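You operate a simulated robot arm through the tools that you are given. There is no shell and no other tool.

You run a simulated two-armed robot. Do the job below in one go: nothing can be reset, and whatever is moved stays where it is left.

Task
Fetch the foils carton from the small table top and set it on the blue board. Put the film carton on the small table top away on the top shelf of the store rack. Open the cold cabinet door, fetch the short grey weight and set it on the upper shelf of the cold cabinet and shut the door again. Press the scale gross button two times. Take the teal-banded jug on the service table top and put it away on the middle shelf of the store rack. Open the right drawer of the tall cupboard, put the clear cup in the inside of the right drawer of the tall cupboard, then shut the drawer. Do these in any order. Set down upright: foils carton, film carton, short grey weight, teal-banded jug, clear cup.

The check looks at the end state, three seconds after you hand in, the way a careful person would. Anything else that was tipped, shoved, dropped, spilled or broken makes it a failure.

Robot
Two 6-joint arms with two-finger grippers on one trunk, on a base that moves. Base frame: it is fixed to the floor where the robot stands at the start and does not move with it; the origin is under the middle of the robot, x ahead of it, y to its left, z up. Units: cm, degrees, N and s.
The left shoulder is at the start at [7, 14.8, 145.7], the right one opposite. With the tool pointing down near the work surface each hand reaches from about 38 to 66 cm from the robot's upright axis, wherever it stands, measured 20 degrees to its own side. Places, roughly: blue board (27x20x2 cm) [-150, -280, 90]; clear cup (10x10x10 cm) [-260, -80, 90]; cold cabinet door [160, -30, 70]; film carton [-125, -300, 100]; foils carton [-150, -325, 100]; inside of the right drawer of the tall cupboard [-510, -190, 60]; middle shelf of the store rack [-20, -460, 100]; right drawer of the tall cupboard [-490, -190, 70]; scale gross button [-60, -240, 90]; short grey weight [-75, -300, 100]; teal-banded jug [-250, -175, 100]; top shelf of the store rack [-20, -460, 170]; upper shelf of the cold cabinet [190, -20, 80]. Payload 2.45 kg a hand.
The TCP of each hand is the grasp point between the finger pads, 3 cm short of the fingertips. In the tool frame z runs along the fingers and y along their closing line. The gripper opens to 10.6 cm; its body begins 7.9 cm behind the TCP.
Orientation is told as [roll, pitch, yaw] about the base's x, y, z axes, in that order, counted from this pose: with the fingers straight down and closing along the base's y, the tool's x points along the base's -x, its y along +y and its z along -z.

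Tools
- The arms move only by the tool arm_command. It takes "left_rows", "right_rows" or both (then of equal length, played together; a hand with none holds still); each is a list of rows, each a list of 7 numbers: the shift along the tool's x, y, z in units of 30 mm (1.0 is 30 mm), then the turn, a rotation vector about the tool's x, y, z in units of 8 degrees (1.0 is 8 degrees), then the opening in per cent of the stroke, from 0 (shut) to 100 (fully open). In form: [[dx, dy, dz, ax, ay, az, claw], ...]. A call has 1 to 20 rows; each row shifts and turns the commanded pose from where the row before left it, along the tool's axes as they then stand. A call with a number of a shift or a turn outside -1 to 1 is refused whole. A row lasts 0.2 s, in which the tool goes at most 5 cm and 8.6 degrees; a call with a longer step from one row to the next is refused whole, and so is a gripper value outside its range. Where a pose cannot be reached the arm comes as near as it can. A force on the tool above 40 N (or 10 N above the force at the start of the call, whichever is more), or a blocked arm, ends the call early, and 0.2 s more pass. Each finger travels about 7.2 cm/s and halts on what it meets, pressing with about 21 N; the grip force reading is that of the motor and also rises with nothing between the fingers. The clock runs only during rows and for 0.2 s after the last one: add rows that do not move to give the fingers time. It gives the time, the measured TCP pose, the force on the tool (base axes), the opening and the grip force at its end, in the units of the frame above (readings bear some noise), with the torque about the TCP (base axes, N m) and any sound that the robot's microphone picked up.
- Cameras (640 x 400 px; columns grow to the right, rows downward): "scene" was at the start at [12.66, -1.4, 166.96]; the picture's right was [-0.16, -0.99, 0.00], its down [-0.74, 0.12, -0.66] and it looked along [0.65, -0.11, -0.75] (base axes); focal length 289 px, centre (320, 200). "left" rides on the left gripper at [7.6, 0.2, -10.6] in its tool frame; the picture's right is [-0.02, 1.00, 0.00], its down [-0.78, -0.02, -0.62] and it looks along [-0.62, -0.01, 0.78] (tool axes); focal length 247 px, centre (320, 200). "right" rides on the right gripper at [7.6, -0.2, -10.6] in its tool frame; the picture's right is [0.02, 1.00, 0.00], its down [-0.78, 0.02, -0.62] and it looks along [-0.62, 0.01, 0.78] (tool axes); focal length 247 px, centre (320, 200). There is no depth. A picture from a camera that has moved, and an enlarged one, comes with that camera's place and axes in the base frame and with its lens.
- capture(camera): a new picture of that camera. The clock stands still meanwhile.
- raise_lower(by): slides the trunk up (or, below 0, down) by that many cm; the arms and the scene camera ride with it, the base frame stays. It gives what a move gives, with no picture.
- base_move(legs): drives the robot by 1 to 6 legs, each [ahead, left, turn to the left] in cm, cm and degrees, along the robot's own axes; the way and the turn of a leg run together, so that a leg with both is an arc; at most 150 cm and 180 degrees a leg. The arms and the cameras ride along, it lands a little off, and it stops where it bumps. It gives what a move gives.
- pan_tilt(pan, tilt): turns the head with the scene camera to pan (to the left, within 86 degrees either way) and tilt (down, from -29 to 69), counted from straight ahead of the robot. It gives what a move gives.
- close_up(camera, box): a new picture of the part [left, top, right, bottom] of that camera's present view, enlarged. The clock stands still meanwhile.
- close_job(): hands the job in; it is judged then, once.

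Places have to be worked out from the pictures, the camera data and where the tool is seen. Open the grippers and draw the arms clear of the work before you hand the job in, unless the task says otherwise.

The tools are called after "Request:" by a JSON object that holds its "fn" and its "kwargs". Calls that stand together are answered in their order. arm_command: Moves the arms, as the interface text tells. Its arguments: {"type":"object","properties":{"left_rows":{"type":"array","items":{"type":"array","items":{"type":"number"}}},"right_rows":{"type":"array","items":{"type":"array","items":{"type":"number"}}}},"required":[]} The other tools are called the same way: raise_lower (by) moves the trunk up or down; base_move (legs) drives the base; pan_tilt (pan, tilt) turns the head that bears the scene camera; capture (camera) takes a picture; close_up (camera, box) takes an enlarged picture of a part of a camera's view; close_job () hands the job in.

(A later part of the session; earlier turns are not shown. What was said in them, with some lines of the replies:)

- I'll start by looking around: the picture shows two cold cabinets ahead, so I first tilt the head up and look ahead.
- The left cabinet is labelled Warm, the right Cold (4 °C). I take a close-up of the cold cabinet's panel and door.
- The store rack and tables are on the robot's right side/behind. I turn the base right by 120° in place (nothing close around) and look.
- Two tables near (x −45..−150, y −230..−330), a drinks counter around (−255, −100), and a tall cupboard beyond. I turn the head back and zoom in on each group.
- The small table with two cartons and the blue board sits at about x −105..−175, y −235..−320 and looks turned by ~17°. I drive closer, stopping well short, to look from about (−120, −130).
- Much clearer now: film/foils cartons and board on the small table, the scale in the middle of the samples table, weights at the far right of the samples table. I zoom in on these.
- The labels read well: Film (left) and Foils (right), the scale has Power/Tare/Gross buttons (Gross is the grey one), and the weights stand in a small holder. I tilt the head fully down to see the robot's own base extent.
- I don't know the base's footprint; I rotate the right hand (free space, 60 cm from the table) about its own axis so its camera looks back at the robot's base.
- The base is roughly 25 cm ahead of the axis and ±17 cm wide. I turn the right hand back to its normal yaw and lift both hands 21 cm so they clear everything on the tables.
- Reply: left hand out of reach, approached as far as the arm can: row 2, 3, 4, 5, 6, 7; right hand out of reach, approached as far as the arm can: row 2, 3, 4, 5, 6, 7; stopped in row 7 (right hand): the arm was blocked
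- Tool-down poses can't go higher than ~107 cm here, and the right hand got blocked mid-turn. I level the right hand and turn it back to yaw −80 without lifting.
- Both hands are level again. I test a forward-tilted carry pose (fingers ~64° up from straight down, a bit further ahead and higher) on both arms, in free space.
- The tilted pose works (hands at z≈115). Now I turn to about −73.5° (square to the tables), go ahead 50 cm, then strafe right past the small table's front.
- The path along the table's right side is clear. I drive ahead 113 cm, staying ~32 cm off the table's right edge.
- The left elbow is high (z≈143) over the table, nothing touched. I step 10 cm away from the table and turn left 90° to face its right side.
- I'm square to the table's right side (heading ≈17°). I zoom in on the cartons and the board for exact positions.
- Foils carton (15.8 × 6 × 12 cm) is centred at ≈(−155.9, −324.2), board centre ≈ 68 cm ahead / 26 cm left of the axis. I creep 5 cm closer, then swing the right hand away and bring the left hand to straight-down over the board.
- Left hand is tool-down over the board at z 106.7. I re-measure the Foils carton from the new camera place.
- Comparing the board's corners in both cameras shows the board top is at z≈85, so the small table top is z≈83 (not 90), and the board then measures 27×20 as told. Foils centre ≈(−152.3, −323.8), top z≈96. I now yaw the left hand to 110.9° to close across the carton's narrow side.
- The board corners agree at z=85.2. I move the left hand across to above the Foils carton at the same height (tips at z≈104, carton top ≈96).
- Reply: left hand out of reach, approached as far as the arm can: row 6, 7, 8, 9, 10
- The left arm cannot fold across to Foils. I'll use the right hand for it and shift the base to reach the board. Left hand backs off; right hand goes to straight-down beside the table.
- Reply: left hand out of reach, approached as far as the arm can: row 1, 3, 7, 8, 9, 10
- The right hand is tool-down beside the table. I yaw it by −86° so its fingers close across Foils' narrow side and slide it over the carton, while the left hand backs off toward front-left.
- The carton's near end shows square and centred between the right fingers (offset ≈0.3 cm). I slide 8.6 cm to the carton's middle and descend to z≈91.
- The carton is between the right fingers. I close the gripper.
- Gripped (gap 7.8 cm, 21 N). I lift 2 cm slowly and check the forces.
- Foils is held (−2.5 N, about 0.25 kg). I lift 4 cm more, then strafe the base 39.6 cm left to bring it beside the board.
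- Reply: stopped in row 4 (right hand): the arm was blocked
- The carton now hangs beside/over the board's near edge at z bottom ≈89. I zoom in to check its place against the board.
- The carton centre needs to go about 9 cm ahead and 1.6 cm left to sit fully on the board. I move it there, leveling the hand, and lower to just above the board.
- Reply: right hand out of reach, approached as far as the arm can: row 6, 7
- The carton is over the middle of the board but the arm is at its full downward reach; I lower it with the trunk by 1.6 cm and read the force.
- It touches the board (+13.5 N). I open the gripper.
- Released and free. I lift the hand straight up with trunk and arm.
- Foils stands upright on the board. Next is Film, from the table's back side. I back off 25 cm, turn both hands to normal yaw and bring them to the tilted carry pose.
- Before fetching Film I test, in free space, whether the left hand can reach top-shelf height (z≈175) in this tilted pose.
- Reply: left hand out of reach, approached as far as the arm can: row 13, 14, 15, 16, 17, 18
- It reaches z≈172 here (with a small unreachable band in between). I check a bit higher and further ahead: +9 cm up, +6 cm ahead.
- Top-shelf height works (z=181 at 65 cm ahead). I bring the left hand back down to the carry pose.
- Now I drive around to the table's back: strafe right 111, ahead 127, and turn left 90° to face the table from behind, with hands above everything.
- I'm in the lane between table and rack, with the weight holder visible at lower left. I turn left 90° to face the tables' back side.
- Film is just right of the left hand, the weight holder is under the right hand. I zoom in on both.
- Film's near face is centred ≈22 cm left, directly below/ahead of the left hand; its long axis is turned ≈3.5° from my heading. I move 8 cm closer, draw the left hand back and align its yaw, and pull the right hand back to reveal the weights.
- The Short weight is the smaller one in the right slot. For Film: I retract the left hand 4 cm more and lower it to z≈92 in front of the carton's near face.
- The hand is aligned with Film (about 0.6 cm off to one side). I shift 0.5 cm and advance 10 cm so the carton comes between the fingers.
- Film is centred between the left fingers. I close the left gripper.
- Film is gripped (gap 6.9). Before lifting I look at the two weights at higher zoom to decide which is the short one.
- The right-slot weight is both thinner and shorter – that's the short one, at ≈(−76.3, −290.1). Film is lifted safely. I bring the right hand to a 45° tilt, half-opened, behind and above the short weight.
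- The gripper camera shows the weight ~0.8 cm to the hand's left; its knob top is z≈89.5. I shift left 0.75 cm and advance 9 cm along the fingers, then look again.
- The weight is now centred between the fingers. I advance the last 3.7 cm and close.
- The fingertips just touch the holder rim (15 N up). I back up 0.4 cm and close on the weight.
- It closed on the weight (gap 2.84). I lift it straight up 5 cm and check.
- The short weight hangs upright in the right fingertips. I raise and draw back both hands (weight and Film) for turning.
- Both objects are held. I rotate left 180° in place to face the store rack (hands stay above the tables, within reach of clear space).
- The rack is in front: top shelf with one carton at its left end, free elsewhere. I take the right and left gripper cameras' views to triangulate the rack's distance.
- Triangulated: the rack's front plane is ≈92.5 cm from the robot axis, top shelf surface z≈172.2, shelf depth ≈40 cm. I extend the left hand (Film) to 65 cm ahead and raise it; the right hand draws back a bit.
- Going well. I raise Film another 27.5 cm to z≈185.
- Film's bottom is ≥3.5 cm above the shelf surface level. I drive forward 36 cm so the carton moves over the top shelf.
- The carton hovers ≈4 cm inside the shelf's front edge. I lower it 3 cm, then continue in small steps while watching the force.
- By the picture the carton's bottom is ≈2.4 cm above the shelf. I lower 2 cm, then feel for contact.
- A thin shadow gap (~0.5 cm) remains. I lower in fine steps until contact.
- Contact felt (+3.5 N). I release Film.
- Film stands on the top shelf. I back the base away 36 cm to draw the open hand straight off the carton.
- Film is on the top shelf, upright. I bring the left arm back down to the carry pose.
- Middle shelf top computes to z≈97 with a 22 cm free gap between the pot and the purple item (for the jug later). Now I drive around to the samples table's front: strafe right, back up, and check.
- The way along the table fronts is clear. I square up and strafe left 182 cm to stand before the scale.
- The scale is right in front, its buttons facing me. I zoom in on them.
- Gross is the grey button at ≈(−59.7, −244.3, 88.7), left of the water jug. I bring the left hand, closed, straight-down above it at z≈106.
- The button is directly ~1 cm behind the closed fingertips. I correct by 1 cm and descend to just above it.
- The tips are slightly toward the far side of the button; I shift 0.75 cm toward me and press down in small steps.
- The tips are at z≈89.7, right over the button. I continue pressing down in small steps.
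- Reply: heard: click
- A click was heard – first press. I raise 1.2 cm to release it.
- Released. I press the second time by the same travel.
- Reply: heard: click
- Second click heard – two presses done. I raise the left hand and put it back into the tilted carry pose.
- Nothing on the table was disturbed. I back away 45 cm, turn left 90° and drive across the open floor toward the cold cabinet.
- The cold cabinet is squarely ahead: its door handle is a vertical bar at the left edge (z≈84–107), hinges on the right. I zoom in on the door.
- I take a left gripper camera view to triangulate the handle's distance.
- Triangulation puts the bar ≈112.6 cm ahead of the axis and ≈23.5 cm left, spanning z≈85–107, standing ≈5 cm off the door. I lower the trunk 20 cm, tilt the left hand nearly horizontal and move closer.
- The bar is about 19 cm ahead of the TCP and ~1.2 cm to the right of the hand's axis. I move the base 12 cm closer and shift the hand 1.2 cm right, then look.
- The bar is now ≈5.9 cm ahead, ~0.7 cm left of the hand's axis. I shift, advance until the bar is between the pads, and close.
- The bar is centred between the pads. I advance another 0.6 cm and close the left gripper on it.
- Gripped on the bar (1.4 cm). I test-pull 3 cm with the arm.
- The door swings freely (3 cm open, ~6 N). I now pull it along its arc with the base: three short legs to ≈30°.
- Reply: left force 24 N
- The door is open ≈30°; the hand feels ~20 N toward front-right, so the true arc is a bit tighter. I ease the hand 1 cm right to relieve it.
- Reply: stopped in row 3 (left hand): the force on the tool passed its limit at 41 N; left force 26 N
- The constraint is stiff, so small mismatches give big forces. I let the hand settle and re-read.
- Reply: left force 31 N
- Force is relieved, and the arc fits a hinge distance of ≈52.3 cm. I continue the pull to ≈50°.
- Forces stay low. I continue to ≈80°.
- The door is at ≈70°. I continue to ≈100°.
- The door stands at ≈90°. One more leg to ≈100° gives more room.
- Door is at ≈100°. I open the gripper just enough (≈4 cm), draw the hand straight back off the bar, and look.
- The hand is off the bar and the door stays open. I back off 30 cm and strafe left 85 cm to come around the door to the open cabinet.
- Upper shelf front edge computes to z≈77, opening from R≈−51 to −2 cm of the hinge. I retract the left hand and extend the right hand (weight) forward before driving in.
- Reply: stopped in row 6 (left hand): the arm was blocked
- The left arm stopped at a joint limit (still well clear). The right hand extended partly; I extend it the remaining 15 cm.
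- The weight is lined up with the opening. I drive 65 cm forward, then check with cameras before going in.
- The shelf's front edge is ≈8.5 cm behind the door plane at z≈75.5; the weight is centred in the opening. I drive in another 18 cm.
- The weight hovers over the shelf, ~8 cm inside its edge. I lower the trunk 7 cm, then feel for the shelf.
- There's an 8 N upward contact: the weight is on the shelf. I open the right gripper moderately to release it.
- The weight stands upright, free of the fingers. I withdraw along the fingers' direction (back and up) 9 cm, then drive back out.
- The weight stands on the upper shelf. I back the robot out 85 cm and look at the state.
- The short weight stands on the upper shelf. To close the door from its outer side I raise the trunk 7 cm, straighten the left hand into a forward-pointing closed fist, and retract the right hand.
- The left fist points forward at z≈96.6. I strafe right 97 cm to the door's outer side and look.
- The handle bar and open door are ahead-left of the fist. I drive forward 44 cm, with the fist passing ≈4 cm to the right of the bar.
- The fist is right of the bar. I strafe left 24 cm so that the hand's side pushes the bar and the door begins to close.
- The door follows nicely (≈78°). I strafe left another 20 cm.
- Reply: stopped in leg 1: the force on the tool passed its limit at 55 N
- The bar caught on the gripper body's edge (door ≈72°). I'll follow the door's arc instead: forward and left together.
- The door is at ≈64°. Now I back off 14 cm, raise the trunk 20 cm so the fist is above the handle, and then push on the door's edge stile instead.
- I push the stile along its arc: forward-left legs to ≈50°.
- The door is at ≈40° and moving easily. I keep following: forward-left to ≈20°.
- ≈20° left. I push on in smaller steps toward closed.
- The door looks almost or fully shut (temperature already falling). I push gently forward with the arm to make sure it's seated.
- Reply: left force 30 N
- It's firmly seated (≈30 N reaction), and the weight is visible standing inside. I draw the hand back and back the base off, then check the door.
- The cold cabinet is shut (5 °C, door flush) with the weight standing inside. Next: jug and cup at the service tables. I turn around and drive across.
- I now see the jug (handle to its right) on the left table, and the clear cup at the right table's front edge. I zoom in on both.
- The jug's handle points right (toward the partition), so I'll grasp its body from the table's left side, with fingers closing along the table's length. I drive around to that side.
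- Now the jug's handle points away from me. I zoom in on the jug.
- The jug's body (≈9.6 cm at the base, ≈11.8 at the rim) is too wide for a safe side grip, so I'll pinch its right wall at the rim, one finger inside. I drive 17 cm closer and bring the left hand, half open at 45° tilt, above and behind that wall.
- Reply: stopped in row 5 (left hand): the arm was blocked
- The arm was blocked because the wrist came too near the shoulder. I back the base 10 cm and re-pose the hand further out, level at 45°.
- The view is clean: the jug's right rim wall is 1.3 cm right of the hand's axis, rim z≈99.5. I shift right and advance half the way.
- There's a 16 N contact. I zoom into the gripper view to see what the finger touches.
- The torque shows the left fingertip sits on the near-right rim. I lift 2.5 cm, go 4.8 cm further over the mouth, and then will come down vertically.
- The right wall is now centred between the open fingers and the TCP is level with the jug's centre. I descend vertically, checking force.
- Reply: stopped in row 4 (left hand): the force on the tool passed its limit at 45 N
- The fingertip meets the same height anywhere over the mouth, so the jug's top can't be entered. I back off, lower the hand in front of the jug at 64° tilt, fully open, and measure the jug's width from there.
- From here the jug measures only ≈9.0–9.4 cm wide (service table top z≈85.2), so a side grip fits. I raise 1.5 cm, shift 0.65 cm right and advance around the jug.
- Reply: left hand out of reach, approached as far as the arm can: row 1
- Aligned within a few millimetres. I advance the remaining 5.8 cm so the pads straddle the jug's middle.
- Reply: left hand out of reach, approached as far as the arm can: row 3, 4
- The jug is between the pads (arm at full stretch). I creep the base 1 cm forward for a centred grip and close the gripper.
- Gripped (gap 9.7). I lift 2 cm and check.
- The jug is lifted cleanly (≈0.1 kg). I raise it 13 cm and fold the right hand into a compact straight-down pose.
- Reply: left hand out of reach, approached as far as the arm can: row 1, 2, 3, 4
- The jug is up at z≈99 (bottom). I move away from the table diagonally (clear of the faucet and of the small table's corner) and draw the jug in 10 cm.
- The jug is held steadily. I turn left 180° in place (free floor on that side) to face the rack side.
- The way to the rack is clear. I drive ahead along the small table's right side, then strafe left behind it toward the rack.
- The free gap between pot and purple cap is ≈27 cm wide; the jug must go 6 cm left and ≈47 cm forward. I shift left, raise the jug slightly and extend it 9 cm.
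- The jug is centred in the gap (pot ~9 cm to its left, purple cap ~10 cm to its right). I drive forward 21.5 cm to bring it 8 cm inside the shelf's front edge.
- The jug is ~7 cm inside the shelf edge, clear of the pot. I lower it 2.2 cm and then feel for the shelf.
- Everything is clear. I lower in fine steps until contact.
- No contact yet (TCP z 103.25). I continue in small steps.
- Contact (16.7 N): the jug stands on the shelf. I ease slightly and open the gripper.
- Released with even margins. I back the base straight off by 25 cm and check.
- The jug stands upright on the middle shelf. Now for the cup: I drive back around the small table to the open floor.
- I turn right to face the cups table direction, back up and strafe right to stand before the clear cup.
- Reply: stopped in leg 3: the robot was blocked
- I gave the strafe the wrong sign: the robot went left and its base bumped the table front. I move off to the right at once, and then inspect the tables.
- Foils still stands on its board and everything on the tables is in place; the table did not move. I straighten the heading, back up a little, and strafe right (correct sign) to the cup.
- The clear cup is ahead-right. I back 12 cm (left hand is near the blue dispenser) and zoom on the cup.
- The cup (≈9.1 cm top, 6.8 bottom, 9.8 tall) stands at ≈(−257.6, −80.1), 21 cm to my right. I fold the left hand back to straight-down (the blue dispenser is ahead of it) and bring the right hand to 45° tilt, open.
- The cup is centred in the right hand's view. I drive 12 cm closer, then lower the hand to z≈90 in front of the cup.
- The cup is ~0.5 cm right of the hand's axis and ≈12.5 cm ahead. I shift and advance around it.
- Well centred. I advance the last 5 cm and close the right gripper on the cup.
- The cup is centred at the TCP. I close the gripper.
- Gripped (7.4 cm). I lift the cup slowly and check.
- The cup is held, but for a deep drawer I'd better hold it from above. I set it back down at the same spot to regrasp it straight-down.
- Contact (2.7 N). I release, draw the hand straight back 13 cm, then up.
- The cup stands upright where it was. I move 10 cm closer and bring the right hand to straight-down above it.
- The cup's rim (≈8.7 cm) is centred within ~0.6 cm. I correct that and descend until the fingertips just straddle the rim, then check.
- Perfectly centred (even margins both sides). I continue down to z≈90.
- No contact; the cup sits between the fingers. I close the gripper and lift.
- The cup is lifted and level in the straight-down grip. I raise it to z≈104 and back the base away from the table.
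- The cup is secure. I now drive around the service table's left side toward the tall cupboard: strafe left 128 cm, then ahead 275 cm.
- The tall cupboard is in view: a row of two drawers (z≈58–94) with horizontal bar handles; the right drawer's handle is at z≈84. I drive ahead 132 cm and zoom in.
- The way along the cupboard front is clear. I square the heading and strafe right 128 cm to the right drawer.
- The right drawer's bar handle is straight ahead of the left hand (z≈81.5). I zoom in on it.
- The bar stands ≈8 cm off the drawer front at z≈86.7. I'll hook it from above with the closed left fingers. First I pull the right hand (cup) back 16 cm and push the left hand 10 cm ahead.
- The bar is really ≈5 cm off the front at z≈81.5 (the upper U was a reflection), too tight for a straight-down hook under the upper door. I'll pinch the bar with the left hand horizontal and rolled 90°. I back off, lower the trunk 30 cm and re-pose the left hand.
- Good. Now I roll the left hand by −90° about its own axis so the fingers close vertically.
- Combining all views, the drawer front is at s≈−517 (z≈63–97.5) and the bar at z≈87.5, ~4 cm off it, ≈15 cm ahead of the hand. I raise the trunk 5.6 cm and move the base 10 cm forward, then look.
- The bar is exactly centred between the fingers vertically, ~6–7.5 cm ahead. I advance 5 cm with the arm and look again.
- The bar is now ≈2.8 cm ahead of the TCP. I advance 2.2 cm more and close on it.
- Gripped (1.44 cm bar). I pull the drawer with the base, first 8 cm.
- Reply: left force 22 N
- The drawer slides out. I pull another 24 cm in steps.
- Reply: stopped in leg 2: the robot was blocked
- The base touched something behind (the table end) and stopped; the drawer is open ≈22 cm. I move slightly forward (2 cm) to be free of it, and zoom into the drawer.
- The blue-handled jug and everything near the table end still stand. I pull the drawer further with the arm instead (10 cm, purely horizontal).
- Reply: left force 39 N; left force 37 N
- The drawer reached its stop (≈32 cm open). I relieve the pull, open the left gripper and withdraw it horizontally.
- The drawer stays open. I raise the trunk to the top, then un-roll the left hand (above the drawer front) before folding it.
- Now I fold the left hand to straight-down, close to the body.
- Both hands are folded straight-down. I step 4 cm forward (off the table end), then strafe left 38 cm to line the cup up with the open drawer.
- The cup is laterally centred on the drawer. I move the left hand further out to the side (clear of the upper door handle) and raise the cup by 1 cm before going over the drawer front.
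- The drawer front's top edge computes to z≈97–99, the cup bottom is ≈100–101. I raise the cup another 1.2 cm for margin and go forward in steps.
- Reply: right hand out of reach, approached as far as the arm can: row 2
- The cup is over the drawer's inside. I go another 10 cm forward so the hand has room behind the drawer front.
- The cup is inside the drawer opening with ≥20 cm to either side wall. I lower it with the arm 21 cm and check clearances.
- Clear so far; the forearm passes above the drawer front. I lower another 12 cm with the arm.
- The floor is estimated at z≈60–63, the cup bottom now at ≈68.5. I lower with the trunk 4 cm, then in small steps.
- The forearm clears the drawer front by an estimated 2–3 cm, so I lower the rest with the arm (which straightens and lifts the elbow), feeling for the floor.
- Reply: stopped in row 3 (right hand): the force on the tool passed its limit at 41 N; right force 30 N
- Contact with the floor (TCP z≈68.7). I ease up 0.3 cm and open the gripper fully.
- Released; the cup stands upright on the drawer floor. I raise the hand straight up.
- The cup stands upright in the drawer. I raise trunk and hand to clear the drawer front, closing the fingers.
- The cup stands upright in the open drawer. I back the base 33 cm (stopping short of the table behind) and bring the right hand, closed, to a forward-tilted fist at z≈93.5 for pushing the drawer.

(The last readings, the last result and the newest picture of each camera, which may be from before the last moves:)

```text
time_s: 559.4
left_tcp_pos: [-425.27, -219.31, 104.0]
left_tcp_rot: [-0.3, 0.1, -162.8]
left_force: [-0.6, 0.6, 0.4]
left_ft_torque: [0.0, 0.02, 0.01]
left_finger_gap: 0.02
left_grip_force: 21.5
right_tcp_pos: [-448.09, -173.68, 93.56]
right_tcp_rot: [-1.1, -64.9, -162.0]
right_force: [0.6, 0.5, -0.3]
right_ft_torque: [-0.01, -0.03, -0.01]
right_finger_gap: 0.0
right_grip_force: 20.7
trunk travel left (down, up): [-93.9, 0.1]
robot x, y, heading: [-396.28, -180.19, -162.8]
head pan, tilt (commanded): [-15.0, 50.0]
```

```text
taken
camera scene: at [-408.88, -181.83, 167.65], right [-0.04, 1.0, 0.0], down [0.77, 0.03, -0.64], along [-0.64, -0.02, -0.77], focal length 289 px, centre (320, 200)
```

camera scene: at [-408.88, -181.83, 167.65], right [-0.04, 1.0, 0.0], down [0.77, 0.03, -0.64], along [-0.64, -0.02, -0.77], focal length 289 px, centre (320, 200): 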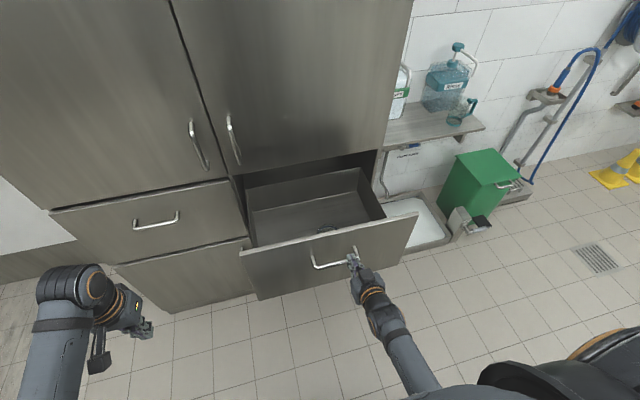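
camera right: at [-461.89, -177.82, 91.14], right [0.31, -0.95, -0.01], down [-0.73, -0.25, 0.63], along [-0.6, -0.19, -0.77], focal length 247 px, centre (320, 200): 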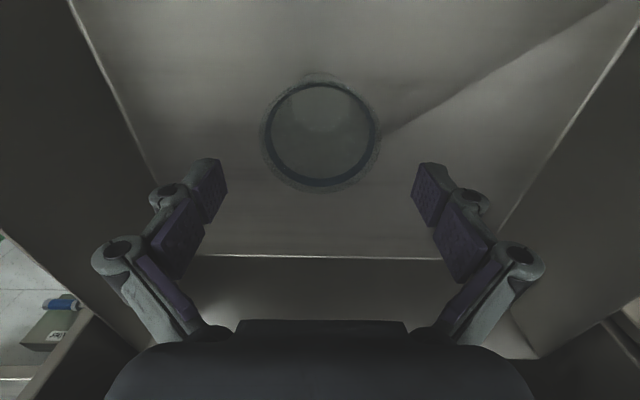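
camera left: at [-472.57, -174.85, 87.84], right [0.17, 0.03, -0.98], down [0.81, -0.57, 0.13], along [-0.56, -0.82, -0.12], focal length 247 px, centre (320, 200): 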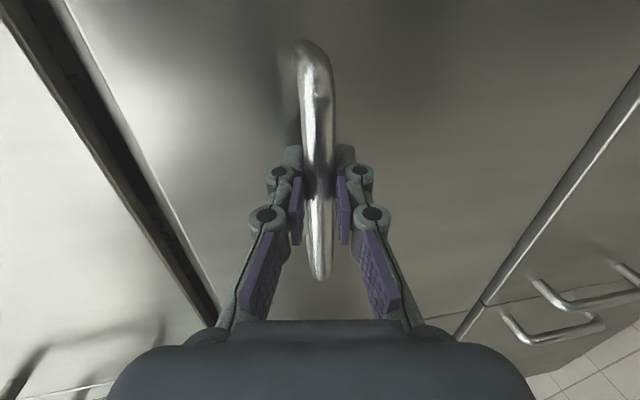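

The fist is just above the handle; I shift the robot 11 cm right so that it pushes on the plain part of the drawer front, then push slowly with the arm.

Request:
{"fn": "base_move", "kwargs": {"legs": [[0, -11, 0]]}}

Request:
{"fn": "arm_command", "kwargs": {"right_rows": [[-0.127, 0, 0.272, 0, 0, 0, 0], [-0.127, 0, 0.272, 0, 0, 0, 0], [-0.127, 0, 0.272, 0, 0, 0, 0], [-0.127, 0, 0.272, 0, 0, 0, 0], [-0.127, 0, 0.272, 0, 0, 0, 0], [-0.127, 0, 0.272, 0, 0, 0, 0], [-0.127, 0, 0.272, 0, 0, 0, 0], [-0.127, 0, 0.272, 0, 0, 0, 0], [-0.127, 0, 0.272, 0, 0, 0, 0], [-0.127, 0, 0.272, 0, 0, 0, 0]]}}

Request:
{"fn": "capture", "kwargs": {"camera": "scene"}}

```text
time_s: 560.6
left_tcp_pos: [-428.42, -209.14, 103.91]
left_tcp_rot: [-0.2, 0.1, -162.8]
left_force: [0.1, -1.2, -0.1]
left_ft_torque: [0.03, 0.0, 0.0]
left_finger_gap: 0.0
left_grip_force: 20.8
right_tcp_pos: [-451.12, -163.45, 93.66]
right_tcp_rot: [-1.3, -64.9, -161.8]
right_force: [-0.4, -0.2, -0.5]
right_ft_torque: [0.02, -0.01, -0.01]
right_finger_gap: 0.0
right_grip_force: 21.0
trunk travel left (down, up): [-93.9, 0.1]
robot x, y, heading: [-399.46, -169.28, -162.8]
head pan, tilt (commanded): [-15.0, 50.0]
```

```text
time_s: 562.8
left_tcp_pos: [-428.5, -208.99, 103.86]
left_tcp_rot: [-0.1, 0.1, -162.7]
left_force: [-0.6, -0.4, 0.5]
left_ft_torque: [0.01, 0.02, 0.0]
left_finger_gap: 0.01
left_grip_force: 20.6
right_tcp_pos: [-459.88, -165.95, 93.47]
right_tcp_rot: [-0.9, -64.9, -162.1]
right_force: [0.9, -0.4, 0.5]
right_ft_torque: [-0.03, 0.01, -0.01]
right_finger_gap: 0.0
right_grip_force: 28.4
trunk travel left (down, up): [-93.9, 0.1]
robot x, y, heading: [-399.53, -169.41, -162.7]
head pan, tilt (commanded): [-15.0, 50.0]
```

```text
taken
camera scene: at [-412.09, -171.44, 167.65], right [-0.04, 1.0, 0.0], down [0.77, 0.03, -0.64], along [-0.64, -0.02, -0.77], focal length 289 px, centre (320, 200)
```

scene: 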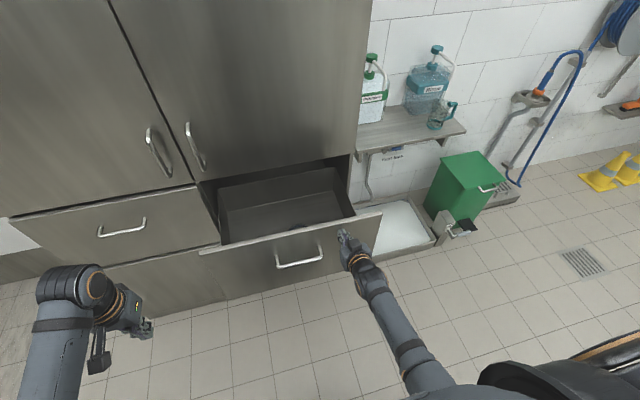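

The drawer starts sliding in gently. I push another 10 cm.

Request:
{"fn": "arm_command", "kwargs": {"right_rows": [[-0.127, 0, 0.272, 0, 0, 0, 0], [-0.127, 0, 0.272, 0, 0, 0, 0], [-0.127, 0, 0.272, 0, 0, 0, 0], [-0.127, 0, 0.272, 0, 0, 0, 0], [-0.127, 0, 0.272, 0, 0, 0, 0], [-0.127, 0, 0.272, 0, 0, 0, 0], [-0.127, 0, 0.272, 0, 0, 0, 0], [-0.127, 0, 0.272, 0, 0, 0, 0], [-0.127, 0, 0.272, 0, 0, 0, 0], [-0.127, 0, 0.272, 0, 0, 0, 0], [-0.127, 0, 0.272, 0, 0, 0, 0]]}}

Request:
{"fn": "close_up", "kwargs": {"camera": "scene", "box": [180, 140, 400, 290]}}

```text
time_s: 565.2
left_tcp_pos: [-428.44, -208.99, 104.0]
left_tcp_rot: [-0.1, 0.1, -162.8]
left_force: [0.8, -0.1, 0.7]
left_ft_torque: [0.03, -0.02, 0.01]
left_finger_gap: 0.0
left_grip_force: 20.9
right_tcp_pos: [-468.66, -168.62, 93.43]
right_tcp_rot: [-0.9, -64.8, -162.1]
right_force: [0.1, 0.0, -0.3]
right_ft_torque: [0.0, 0.02, 0.01]
right_finger_gap: 0.0
right_grip_force: 28.9
right hand out of reach, approached as far as the arm can: row 11
trunk travel left (down, up): [-93.9, 0.1]
robot x, y, heading: [-399.58, -169.82, -163.0]
head pan, tilt (commanded): [-15.0, 50.0]
```

```text
2.67 times, centred on (290, 215) of scene
camera zoom: at [-412.06, -171.43, 167.65], right [-0.04, 1.0, 0.0], down [0.77, 0.03, -0.64], along [-0.64, -0.02, -0.77], focal length 770 px, centre (400, 160)
```

zoom: 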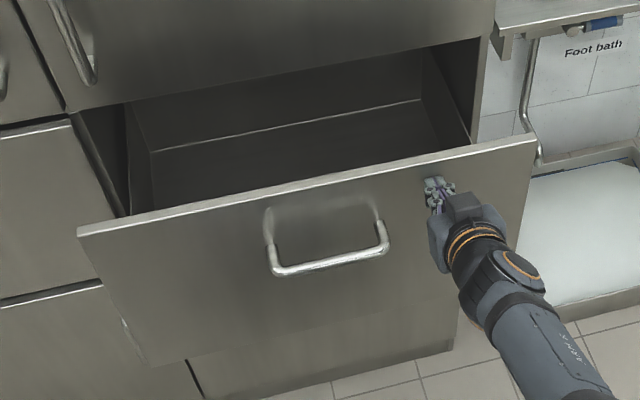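

About 16.5 cm remain. I draw the arm back 15 cm, move the base 14 cm forward, and push again slowly with the arm.

Request:
{"fn": "arm_command", "kwargs": {"right_rows": [[0.42, 0, -0.9, 0, 0, 0, 0], [0.42, 0, -0.9, 0, 0, 0, 0], [0.42, 0, -0.9, 0, 0, 0, 0], [0.42, 0, -0.9, 0, 0, 0, 0], [0.42, 0, -0.9, 0, 0, 0, 0], [0, 0, 0, 0, 0, 0, 0]]}}

Request:
{"fn": "base_move", "kwargs": {"legs": [[13, 0, 0]]}}

Request:
{"fn": "arm_command", "kwargs": {"right_rows": [[-0.127, 0, 0.272, 0, 0, 0, 0], [-0.127, 0, 0.272, 0, 0, 0, 0], [-0.127, 0, 0.272, 0, 0, 0, 0], [-0.127, 0, 0.272, 0, 0, 0, 0], [-0.127, 0, 0.272, 0, 0, 0, 0], [-0.127, 0, 0.272, 0, 0, 0, 0], [-0.127, 0, 0.272, 0, 0, 0, 0], [-0.127, 0, 0.272, 0, 0, 0, 0], [-0.127, 0, 0.272, 0, 0, 0, 0], [-0.127, 0, 0.272, 0, 0, 0, 0], [-0.127, 0, 0.272, 0, 0, 0, 0], [-0.127, 0, 0.272, 0, 0, 0, 0], [-0.127, 0, 0.272, 0, 0, 0, 0], [-0.127, 0, 0.272, 0, 0, 0, 0]]}}

Request:
{"fn": "capture", "kwargs": {"camera": "scene"}}

```text
time_s: 566.6
left_tcp_pos: [-428.48, -208.95, 103.91]
left_tcp_rot: [-0.1, 0.0, -162.7]
left_force: [-0.5, 1.1, -0.1]
left_ft_torque: [-0.01, -0.02, -0.01]
left_finger_gap: 0.0
left_grip_force: 21.1
right_tcp_pos: [-454.61, -164.26, 93.35]
right_tcp_rot: [-1.0, -64.8, -162.1]
right_force: [0.6, 0.6, 0.6]
right_ft_torque: [-0.02, 0.01, 0.01]
right_finger_gap: 0.0
right_grip_force: 29.1
trunk travel left (down, up): [-93.9, 0.1]
robot x, y, heading: [-399.06, -169.27, -163.1]
head pan, tilt (commanded): [-15.0, 50.0]
```

```text
time_s: 567.9
left_tcp_pos: [-440.63, -212.71, 104.0]
left_tcp_rot: [0.0, 0.0, -162.7]
left_force: [-0.1, 0.7, 0.7]
left_ft_torque: [-0.01, -0.02, 0.01]
left_finger_gap: 0.01
left_grip_force: 21.5
right_tcp_pos: [-466.77, -168.18, 93.58]
right_tcp_rot: [-1.0, -64.9, -161.9]
right_force: [-0.2, 0.4, 0.1]
right_ft_torque: [0.04, -0.01, -0.02]
right_finger_gap: 0.0
right_grip_force: 28.8
trunk travel left (down, up): [-93.9, 0.1]
robot x, y, heading: [-411.81, -173.31, -162.7]
head pan, tilt (commanded): [-15.0, 50.0]
```

```text
time_s: 570.9
left_tcp_pos: [-440.77, -212.77, 103.99]
left_tcp_rot: [-0.1, 0.1, -162.7]
left_force: [0.1, -0.6, 0.5]
left_ft_torque: [0.03, 0.01, -0.03]
left_finger_gap: 0.0
left_grip_force: 20.8
right_tcp_pos: [-478.8, -171.8, 93.53]
right_tcp_rot: [-0.9, -64.8, -162.1]
right_force: [1.4, -0.2, 0.5]
right_ft_torque: [0.0, 0.03, -0.01]
right_finger_gap: 0.01
right_grip_force: 29.1
trunk travel left (down, up): [-93.9, 0.1]
robot x, y, heading: [-412.0, -173.7, -162.8]
head pan, tilt (commanded): [-15.0, 50.0]
```

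```text
taken
camera scene: at [-424.48, -175.25, 167.65], right [-0.04, 1.0, 0.0], down [0.77, 0.03, -0.64], along [-0.64, -0.02, -0.77], focal length 289 px, centre (320, 200)
```

scene: 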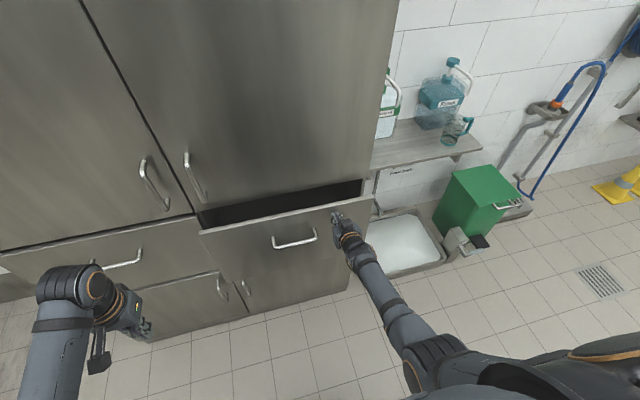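

About 6 cm remain. I move the base 3 cm and keep pushing slowly with the arm until it seats.

Request:
{"fn": "base_move", "kwargs": {"legs": [[3, 0, 0]]}}

Request:
{"fn": "arm_command", "kwargs": {"right_rows": [[-0.127, 0, 0.272, 0, 0, 0, 0], [-0.127, 0, 0.272, 0, 0, 0, 0], [-0.127, 0, 0.272, 0, 0, 0, 0], [-0.1, 0, 0.2, 0, 0, 0, 0], [-0.07, 0, 0.15, 0, 0, 0, 0], [0, 0, 0, 0, 0, 0, 0]]}}

Request:
{"fn": "close_up", "kwargs": {"camera": "scene", "box": [180, 140, 400, 290]}}

```text
time_s: 571.7
left_tcp_pos: [-443.0, -213.6, 104.22]
left_tcp_rot: [-0.1, -0.4, -162.8]
left_force: [1.2, -0.3, 0.5]
left_ft_torque: [-0.02, 0.1, 0.03]
left_finger_gap: 0.02
left_grip_force: 20.5
right_tcp_pos: [-481.22, -172.63, 93.73]
right_tcp_rot: [-1.0, -65.1, -162.0]
right_force: [0.7, 0.0, 0.1]
right_ft_torque: [0.02, 0.0, 0.04]
right_finger_gap: 0.0
right_grip_force: 28.4
trunk travel left (down, up): [-93.9, 0.1]
robot x, y, heading: [-414.67, -174.41, -163.1]
head pan, tilt (commanded): [-15.0, 50.0]
```

```text
time_s: 573.1
left_tcp_pos: [-443.68, -213.63, 103.85]
left_tcp_rot: [-0.2, 0.1, -162.8]
left_force: [0.6, 0.5, -0.3]
left_ft_torque: [-0.01, 0.01, -0.01]
left_finger_gap: 0.0
left_grip_force: 21.3
right_tcp_pos: [-484.17, -173.35, 93.45]
right_tcp_rot: [-1.1, -64.8, -162.0]
right_force: [0.9, 0.4, -0.1]
right_ft_torque: [0.0, 0.0, -0.01]
right_finger_gap: 0.01
right_grip_force: 28.9
right hand out of reach, approached as far as the arm can: row 3, 4
trunk travel left (down, up): [-93.9, 0.1]
robot x, y, heading: [-414.69, -174.26, -162.9]
head pan, tilt (commanded): [-15.0, 50.0]
```

```text
2.67 times, centred on (290, 215) of scene
camera zoom: at [-427.24, -176.11, 167.66], right [-0.04, 1.0, 0.0], down [0.77, 0.03, -0.64], along [-0.64, -0.02, -0.77], focal length 770 px, centre (400, 160)
```

zoom: 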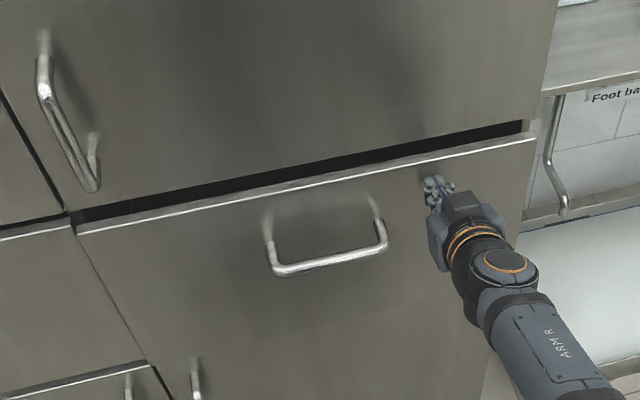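

Nearly closed; ~2 cm remain and the arm is at full stretch. I nudge the base forward 2 cm at a time.

Request:
{"fn": "base_move", "kwargs": {"legs": [[2, 0, 0]]}}

Request:
{"fn": "close_up", "kwargs": {"camera": "scene", "box": [180, 140, 400, 290]}}

```text
time_s: 574.0
left_tcp_pos: [-445.25, -214.13, 104.09]
left_tcp_rot: [-0.1, -0.1, -162.9]
left_force: [0.1, -0.7, -0.4]
left_ft_torque: [-0.01, 0.05, 0.02]
left_finger_gap: 0.0
left_grip_force: 21.1
right_tcp_pos: [-485.57, -173.73, 93.45]
right_tcp_rot: [-1.1, -64.8, -162.0]
right_force: [7.0, 3.4, 4.9]
right_ft_torque: [-0.07, 0.09, 0.01]
right_finger_gap: 0.56
right_grip_force: 28.5
trunk travel left (down, up): [-93.9, 0.1]
robot x, y, heading: [-416.39, -174.57, -162.9]
head pan, tilt (commanded): [-15.0, 50.0]
stopped in leg 1: the force on the tool passed its limit at 149 N (the readings are from after the stop); the commanded pose is now the measured one
```

```text
2.67 times, centred on (290, 215) of scene
camera zoom: at [-428.7, -176.59, 167.68], right [-0.04, 1.0, 0.0], down [0.76, 0.03, -0.64], along [-0.64, -0.02, -0.76], focal length 770 px, centre (400, 160)
```

zoom: 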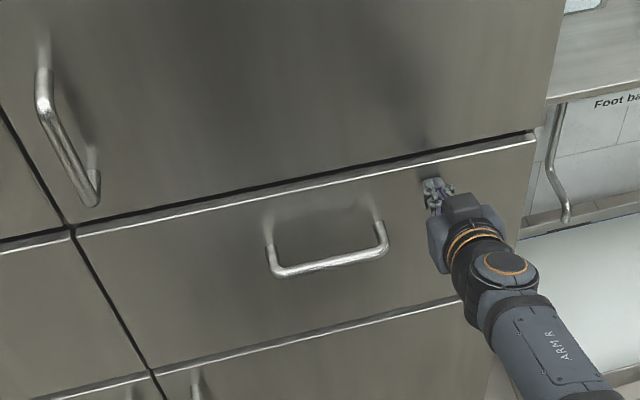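

The drawer is flush and shut (seam aligned with its neighbour). I back off 14 cm, retract the right hand and check.

Request:
{"fn": "base_move", "kwargs": {"legs": [[-14, 0, 0]]}}

Request:
{"fn": "arm_command", "kwargs": {"right_rows": [[0.4, 0, -0.85, 0, 0, 0, 20], [0.4, 0, -0.85, 0, 0, 0, 40], [0.2, 0, -0.95, 0, 0, 0, 60], [0.0, 0, -0.95, 0, 0, 0, 80], [-0.3, 0, -0.6, 0, 0, 0, 100], [-0.5, 0, -0.24, 0, 0, 0, 100]], "left_rows": [[0, 0, 0, 0, 0, 0, 20], [0, 0, 0, 0, 0, 0, 40], [0, 0, 0, 0, 0, 0, 60], [0, 0, 0, 0, 0, 0, 80], [0, 0, 0, 0, 0, 0, 100], [0, 0, 0, 0, 0, 0, 100]]}}

Request:
{"fn": "capture", "kwargs": {"camera": "scene"}}

```text
time_s: 575.4
left_tcp_pos: [-432.25, -210.16, 103.93]
left_tcp_rot: [0.0, 0.2, -162.9]
left_force: [1.0, 1.0, 0.2]
left_ft_torque: [0.01, 0.02, 0.0]
left_finger_gap: 0.0
left_grip_force: 21.0
right_tcp_pos: [-472.5, -169.74, 93.26]
right_tcp_rot: [-1.0, -64.5, -162.1]
right_force: [0.1, 0.6, -0.3]
right_ft_torque: [0.03, 0.01, -0.01]
right_finger_gap: 0.0
right_grip_force: 29.1
trunk travel left (down, up): [-93.9, 0.1]
robot x, y, heading: [-402.9, -170.61, -163.1]
head pan, tilt (commanded): [-15.0, 50.0]
```

```text
time_s: 576.8
left_tcp_pos: [-432.2, -210.05, 103.97]
left_tcp_rot: [-0.1, -0.1, -162.8]
left_force: [-0.8, 1.3, 0.5]
left_ft_torque: [0.04, -0.01, 0.0]
left_finger_gap: 10.61
left_grip_force: 0.1
right_tcp_pos: [-461.73, -166.27, 98.48]
right_tcp_rot: [-1.0, -64.7, -162.2]
right_force: [-0.2, -0.4, -0.1]
right_ft_torque: [-0.02, 0.0, 0.0]
right_finger_gap: 10.59
right_grip_force: 0.1
right hand out of reach, approached as far as the arm can: row 1
trunk travel left (down, up): [-93.9, 0.1]
robot x, y, heading: [-403.34, -170.53, -163.0]
head pan, tilt (commanded): [-15.0, 50.0]
```

```text
taken
camera scene: at [-415.61, -172.53, 167.65], right [-0.04, 1.0, 0.0], down [0.77, 0.03, -0.64], along [-0.64, -0.02, -0.77], focal length 289 px, centre (320, 200)
```

scene: 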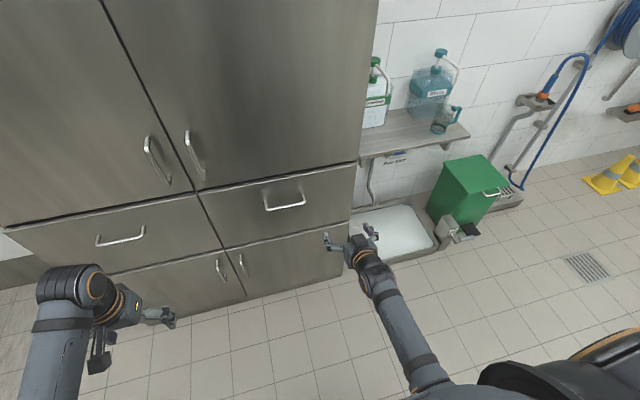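

The drawer is shut and both grippers are open. I strafe left 95 cm away from the work and look back at the table end that I touched, to verify that nothing there was disturbed.

Request:
{"fn": "base_move", "kwargs": {"legs": [[0, 50, 0], [0, 50, 0]]}}

Request:
{"fn": "base_move", "kwargs": {"legs": [[0, 0, -60]]}}

Request:
{"fn": "pan_tilt", "kwargs": {"pan": -70, "tilt": 35}}

Request:
{"fn": "capture", "kwargs": {"camera": "scene"}}

```text
time_s: 582.2
left_tcp_pos: [-402.4, -305.79, 104.03]
left_tcp_rot: [0.0, 0.1, -162.5]
left_force: [0.9, -0.3, -0.3]
left_ft_torque: [-0.01, -0.02, 0.01]
left_finger_gap: 10.59
left_grip_force: 0.1
right_tcp_pos: [-432.3, -262.2, 98.38]
right_tcp_rot: [-0.8, -64.7, -161.9]
right_force: [-0.2, 1.0, 0.5]
right_ft_torque: [-0.01, -0.01, 0.0]
right_finger_gap: 10.6
right_grip_force: 0.1
trunk travel left (down, up): [-93.9, 0.1]
robot x, y, heading: [-373.1, -266.3, -162.8]
head pan, tilt (commanded): [-15.0, 50.0]
```

```text
time_s: 585.3
left_tcp_pos: [-422.17, -261.38, 104.03]
left_tcp_rot: [-0.1, 0.1, 137.8]
left_force: [-0.1, -0.8, 0.4]
left_ft_torque: [0.03, 0.01, -0.01]
left_finger_gap: 10.59
left_grip_force: 0.1
right_tcp_pos: [-399.76, -213.49, 98.34]
right_tcp_rot: [-1.1, -64.6, 138.5]
right_force: [-0.6, -0.8, -0.6]
right_ft_torque: [-0.03, 0.0, 0.01]
right_finger_gap: 10.6
right_grip_force: 0.0
trunk travel left (down, up): [-93.9, 0.1]
robot x, y, heading: [-373.46, -266.39, 137.7]
head pan, tilt (commanded): [-15.0, 50.0]
```

```text
time_s: 586.5
left_tcp_pos: [-422.18, -261.33, 104.03]
left_tcp_rot: [0.0, 0.1, 137.9]
left_force: [0.2, 0.3, -0.6]
left_ft_torque: [-0.02, 0.02, -0.01]
left_finger_gap: 10.6
left_grip_force: 0.1
right_tcp_pos: [-399.89, -213.6, 98.41]
right_tcp_rot: [-1.1, -64.7, 138.5]
right_force: [0.2, 0.2, 0.0]
right_ft_torque: [0.01, 0.0, -0.01]
right_finger_gap: 10.59
right_grip_force: 0.2
trunk travel left (down, up): [-93.9, 0.1]
robot x, y, heading: [-373.29, -265.98, 137.5]
head pan, tilt (commanded): [-70.0, 35.0]
```

```text
taken
camera scene: at [-373.91, -254.83, 169.82], right [0.93, -0.38, 0.0], down [-0.22, -0.53, -0.82], along [0.31, 0.76, -0.57], focal length 289 px, centre (320, 200)
```

scene: 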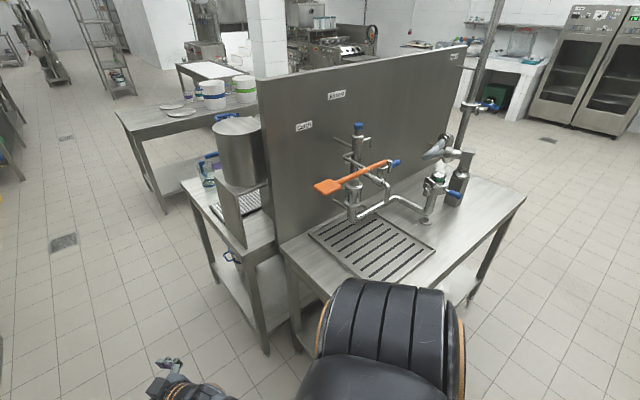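

Request:
{"fn": "close_up", "kwargs": {"camera": "scene", "box": [160, 100, 300, 260]}}

Request:
{"fn": "pan_tilt", "kwargs": {"pan": -15, "tilt": 30}}

Request:
{"fn": "capture", "kwargs": {"camera": "scene"}}

```text
2.50 times, centred on (230, 180) of scene
camera zoom: at [-373.91, -254.83, 169.82], right [0.93, -0.38, 0.0], down [-0.22, -0.53, -0.82], along [0.31, 0.76, -0.57], focal length 721 px, centre (545, 250)
```

zoom: 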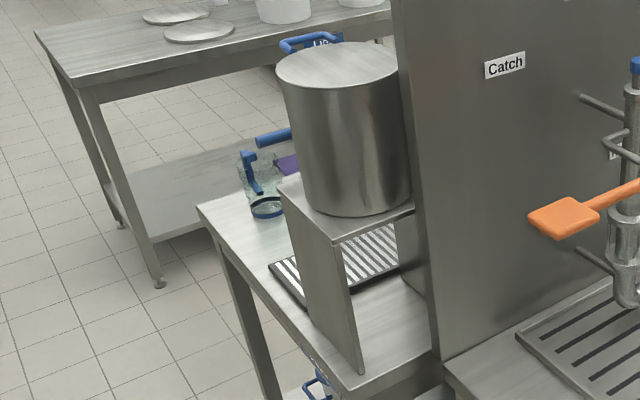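

```text
time_s: 587.8
left_tcp_pos: [-422.11, -261.29, 104.05]
left_tcp_rot: [-0.1, 0.1, 137.8]
left_force: [0.0, 0.5, 0.5]
left_ft_torque: [0.04, -0.01, 0.01]
left_finger_gap: 10.59
left_grip_force: 0.0
right_tcp_pos: [-399.65, -213.62, 98.39]
right_tcp_rot: [-0.8, -64.8, 138.5]
right_force: [-0.8, -0.8, -0.4]
right_ft_torque: [0.01, 0.01, -0.02]
right_finger_gap: 10.62
right_grip_force: 0.1
trunk travel left (down, up): [-93.9, 0.1]
robot x, y, heading: [-373.19, -266.34, 137.7]
head pan, tilt (commanded): [-15.0, 30.0]
```

```text
taken
camera scene: at [-382.12, -255.36, 170.6], right [0.84, 0.54, 0.0], down [0.27, -0.42, -0.87], along [-0.47, 0.73, -0.5], focal length 289 px, centre (320, 200)
```

scene: 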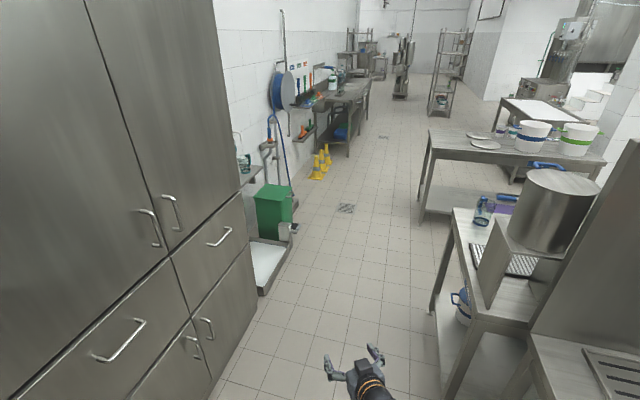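

Everything around is undisturbed: the blue-handled jug and pot stand, the drawer is flush shut, and both grippers are open and clear of the work. All six jobs are done, so I hand in.

Request:
{"fn": "close_job", "kwargs": {}}

```text
The job is handed in.
```

I finished all six tasks and handed the job in; the result of the check hasn't come back.

| Task | Final state |
|---|---|
| Foils carton | Upright on the blue board |
| Film carton | Upright on the top shelf of the store rack |
| Short grey weight | Upright on the upper shelf of the cold cabinet, door shut. I took the smaller of the two weights in the holder. |
| Gross button | Pressed twice, with a click heard each time. The scale's display stayed blank. |
| Teal-banded jug | Upright on the middle shelf (third of five) of the store rack, between the pot and the purple cap |
| Clear cup | Upright on the floor of the tall cupboard's right drawer, drawer shut |

Some contacts you should know about:

- **Table bumps:** The base touched the front of the small and samples tables once, and the end of the cups and service tables once. I looked at what stood there afterwards and nothing had moved or fallen.
- **Drawer closing:** The last push ended with a brief force spike of about 149 N as the drawer reached its stop. The cup was upright just before I shut it and the last stretch was slow. I did not reopen the drawer to check it again.
- **Jug and cup handling:** My fingertips pressed on the jug's rim (up to about 45 N) before I changed to a grip around its body. The cup was set back on the table once to take it from above, and pressed onto the drawer floor at about 41 N.

Both grippers are open and the arms are clear of the work.
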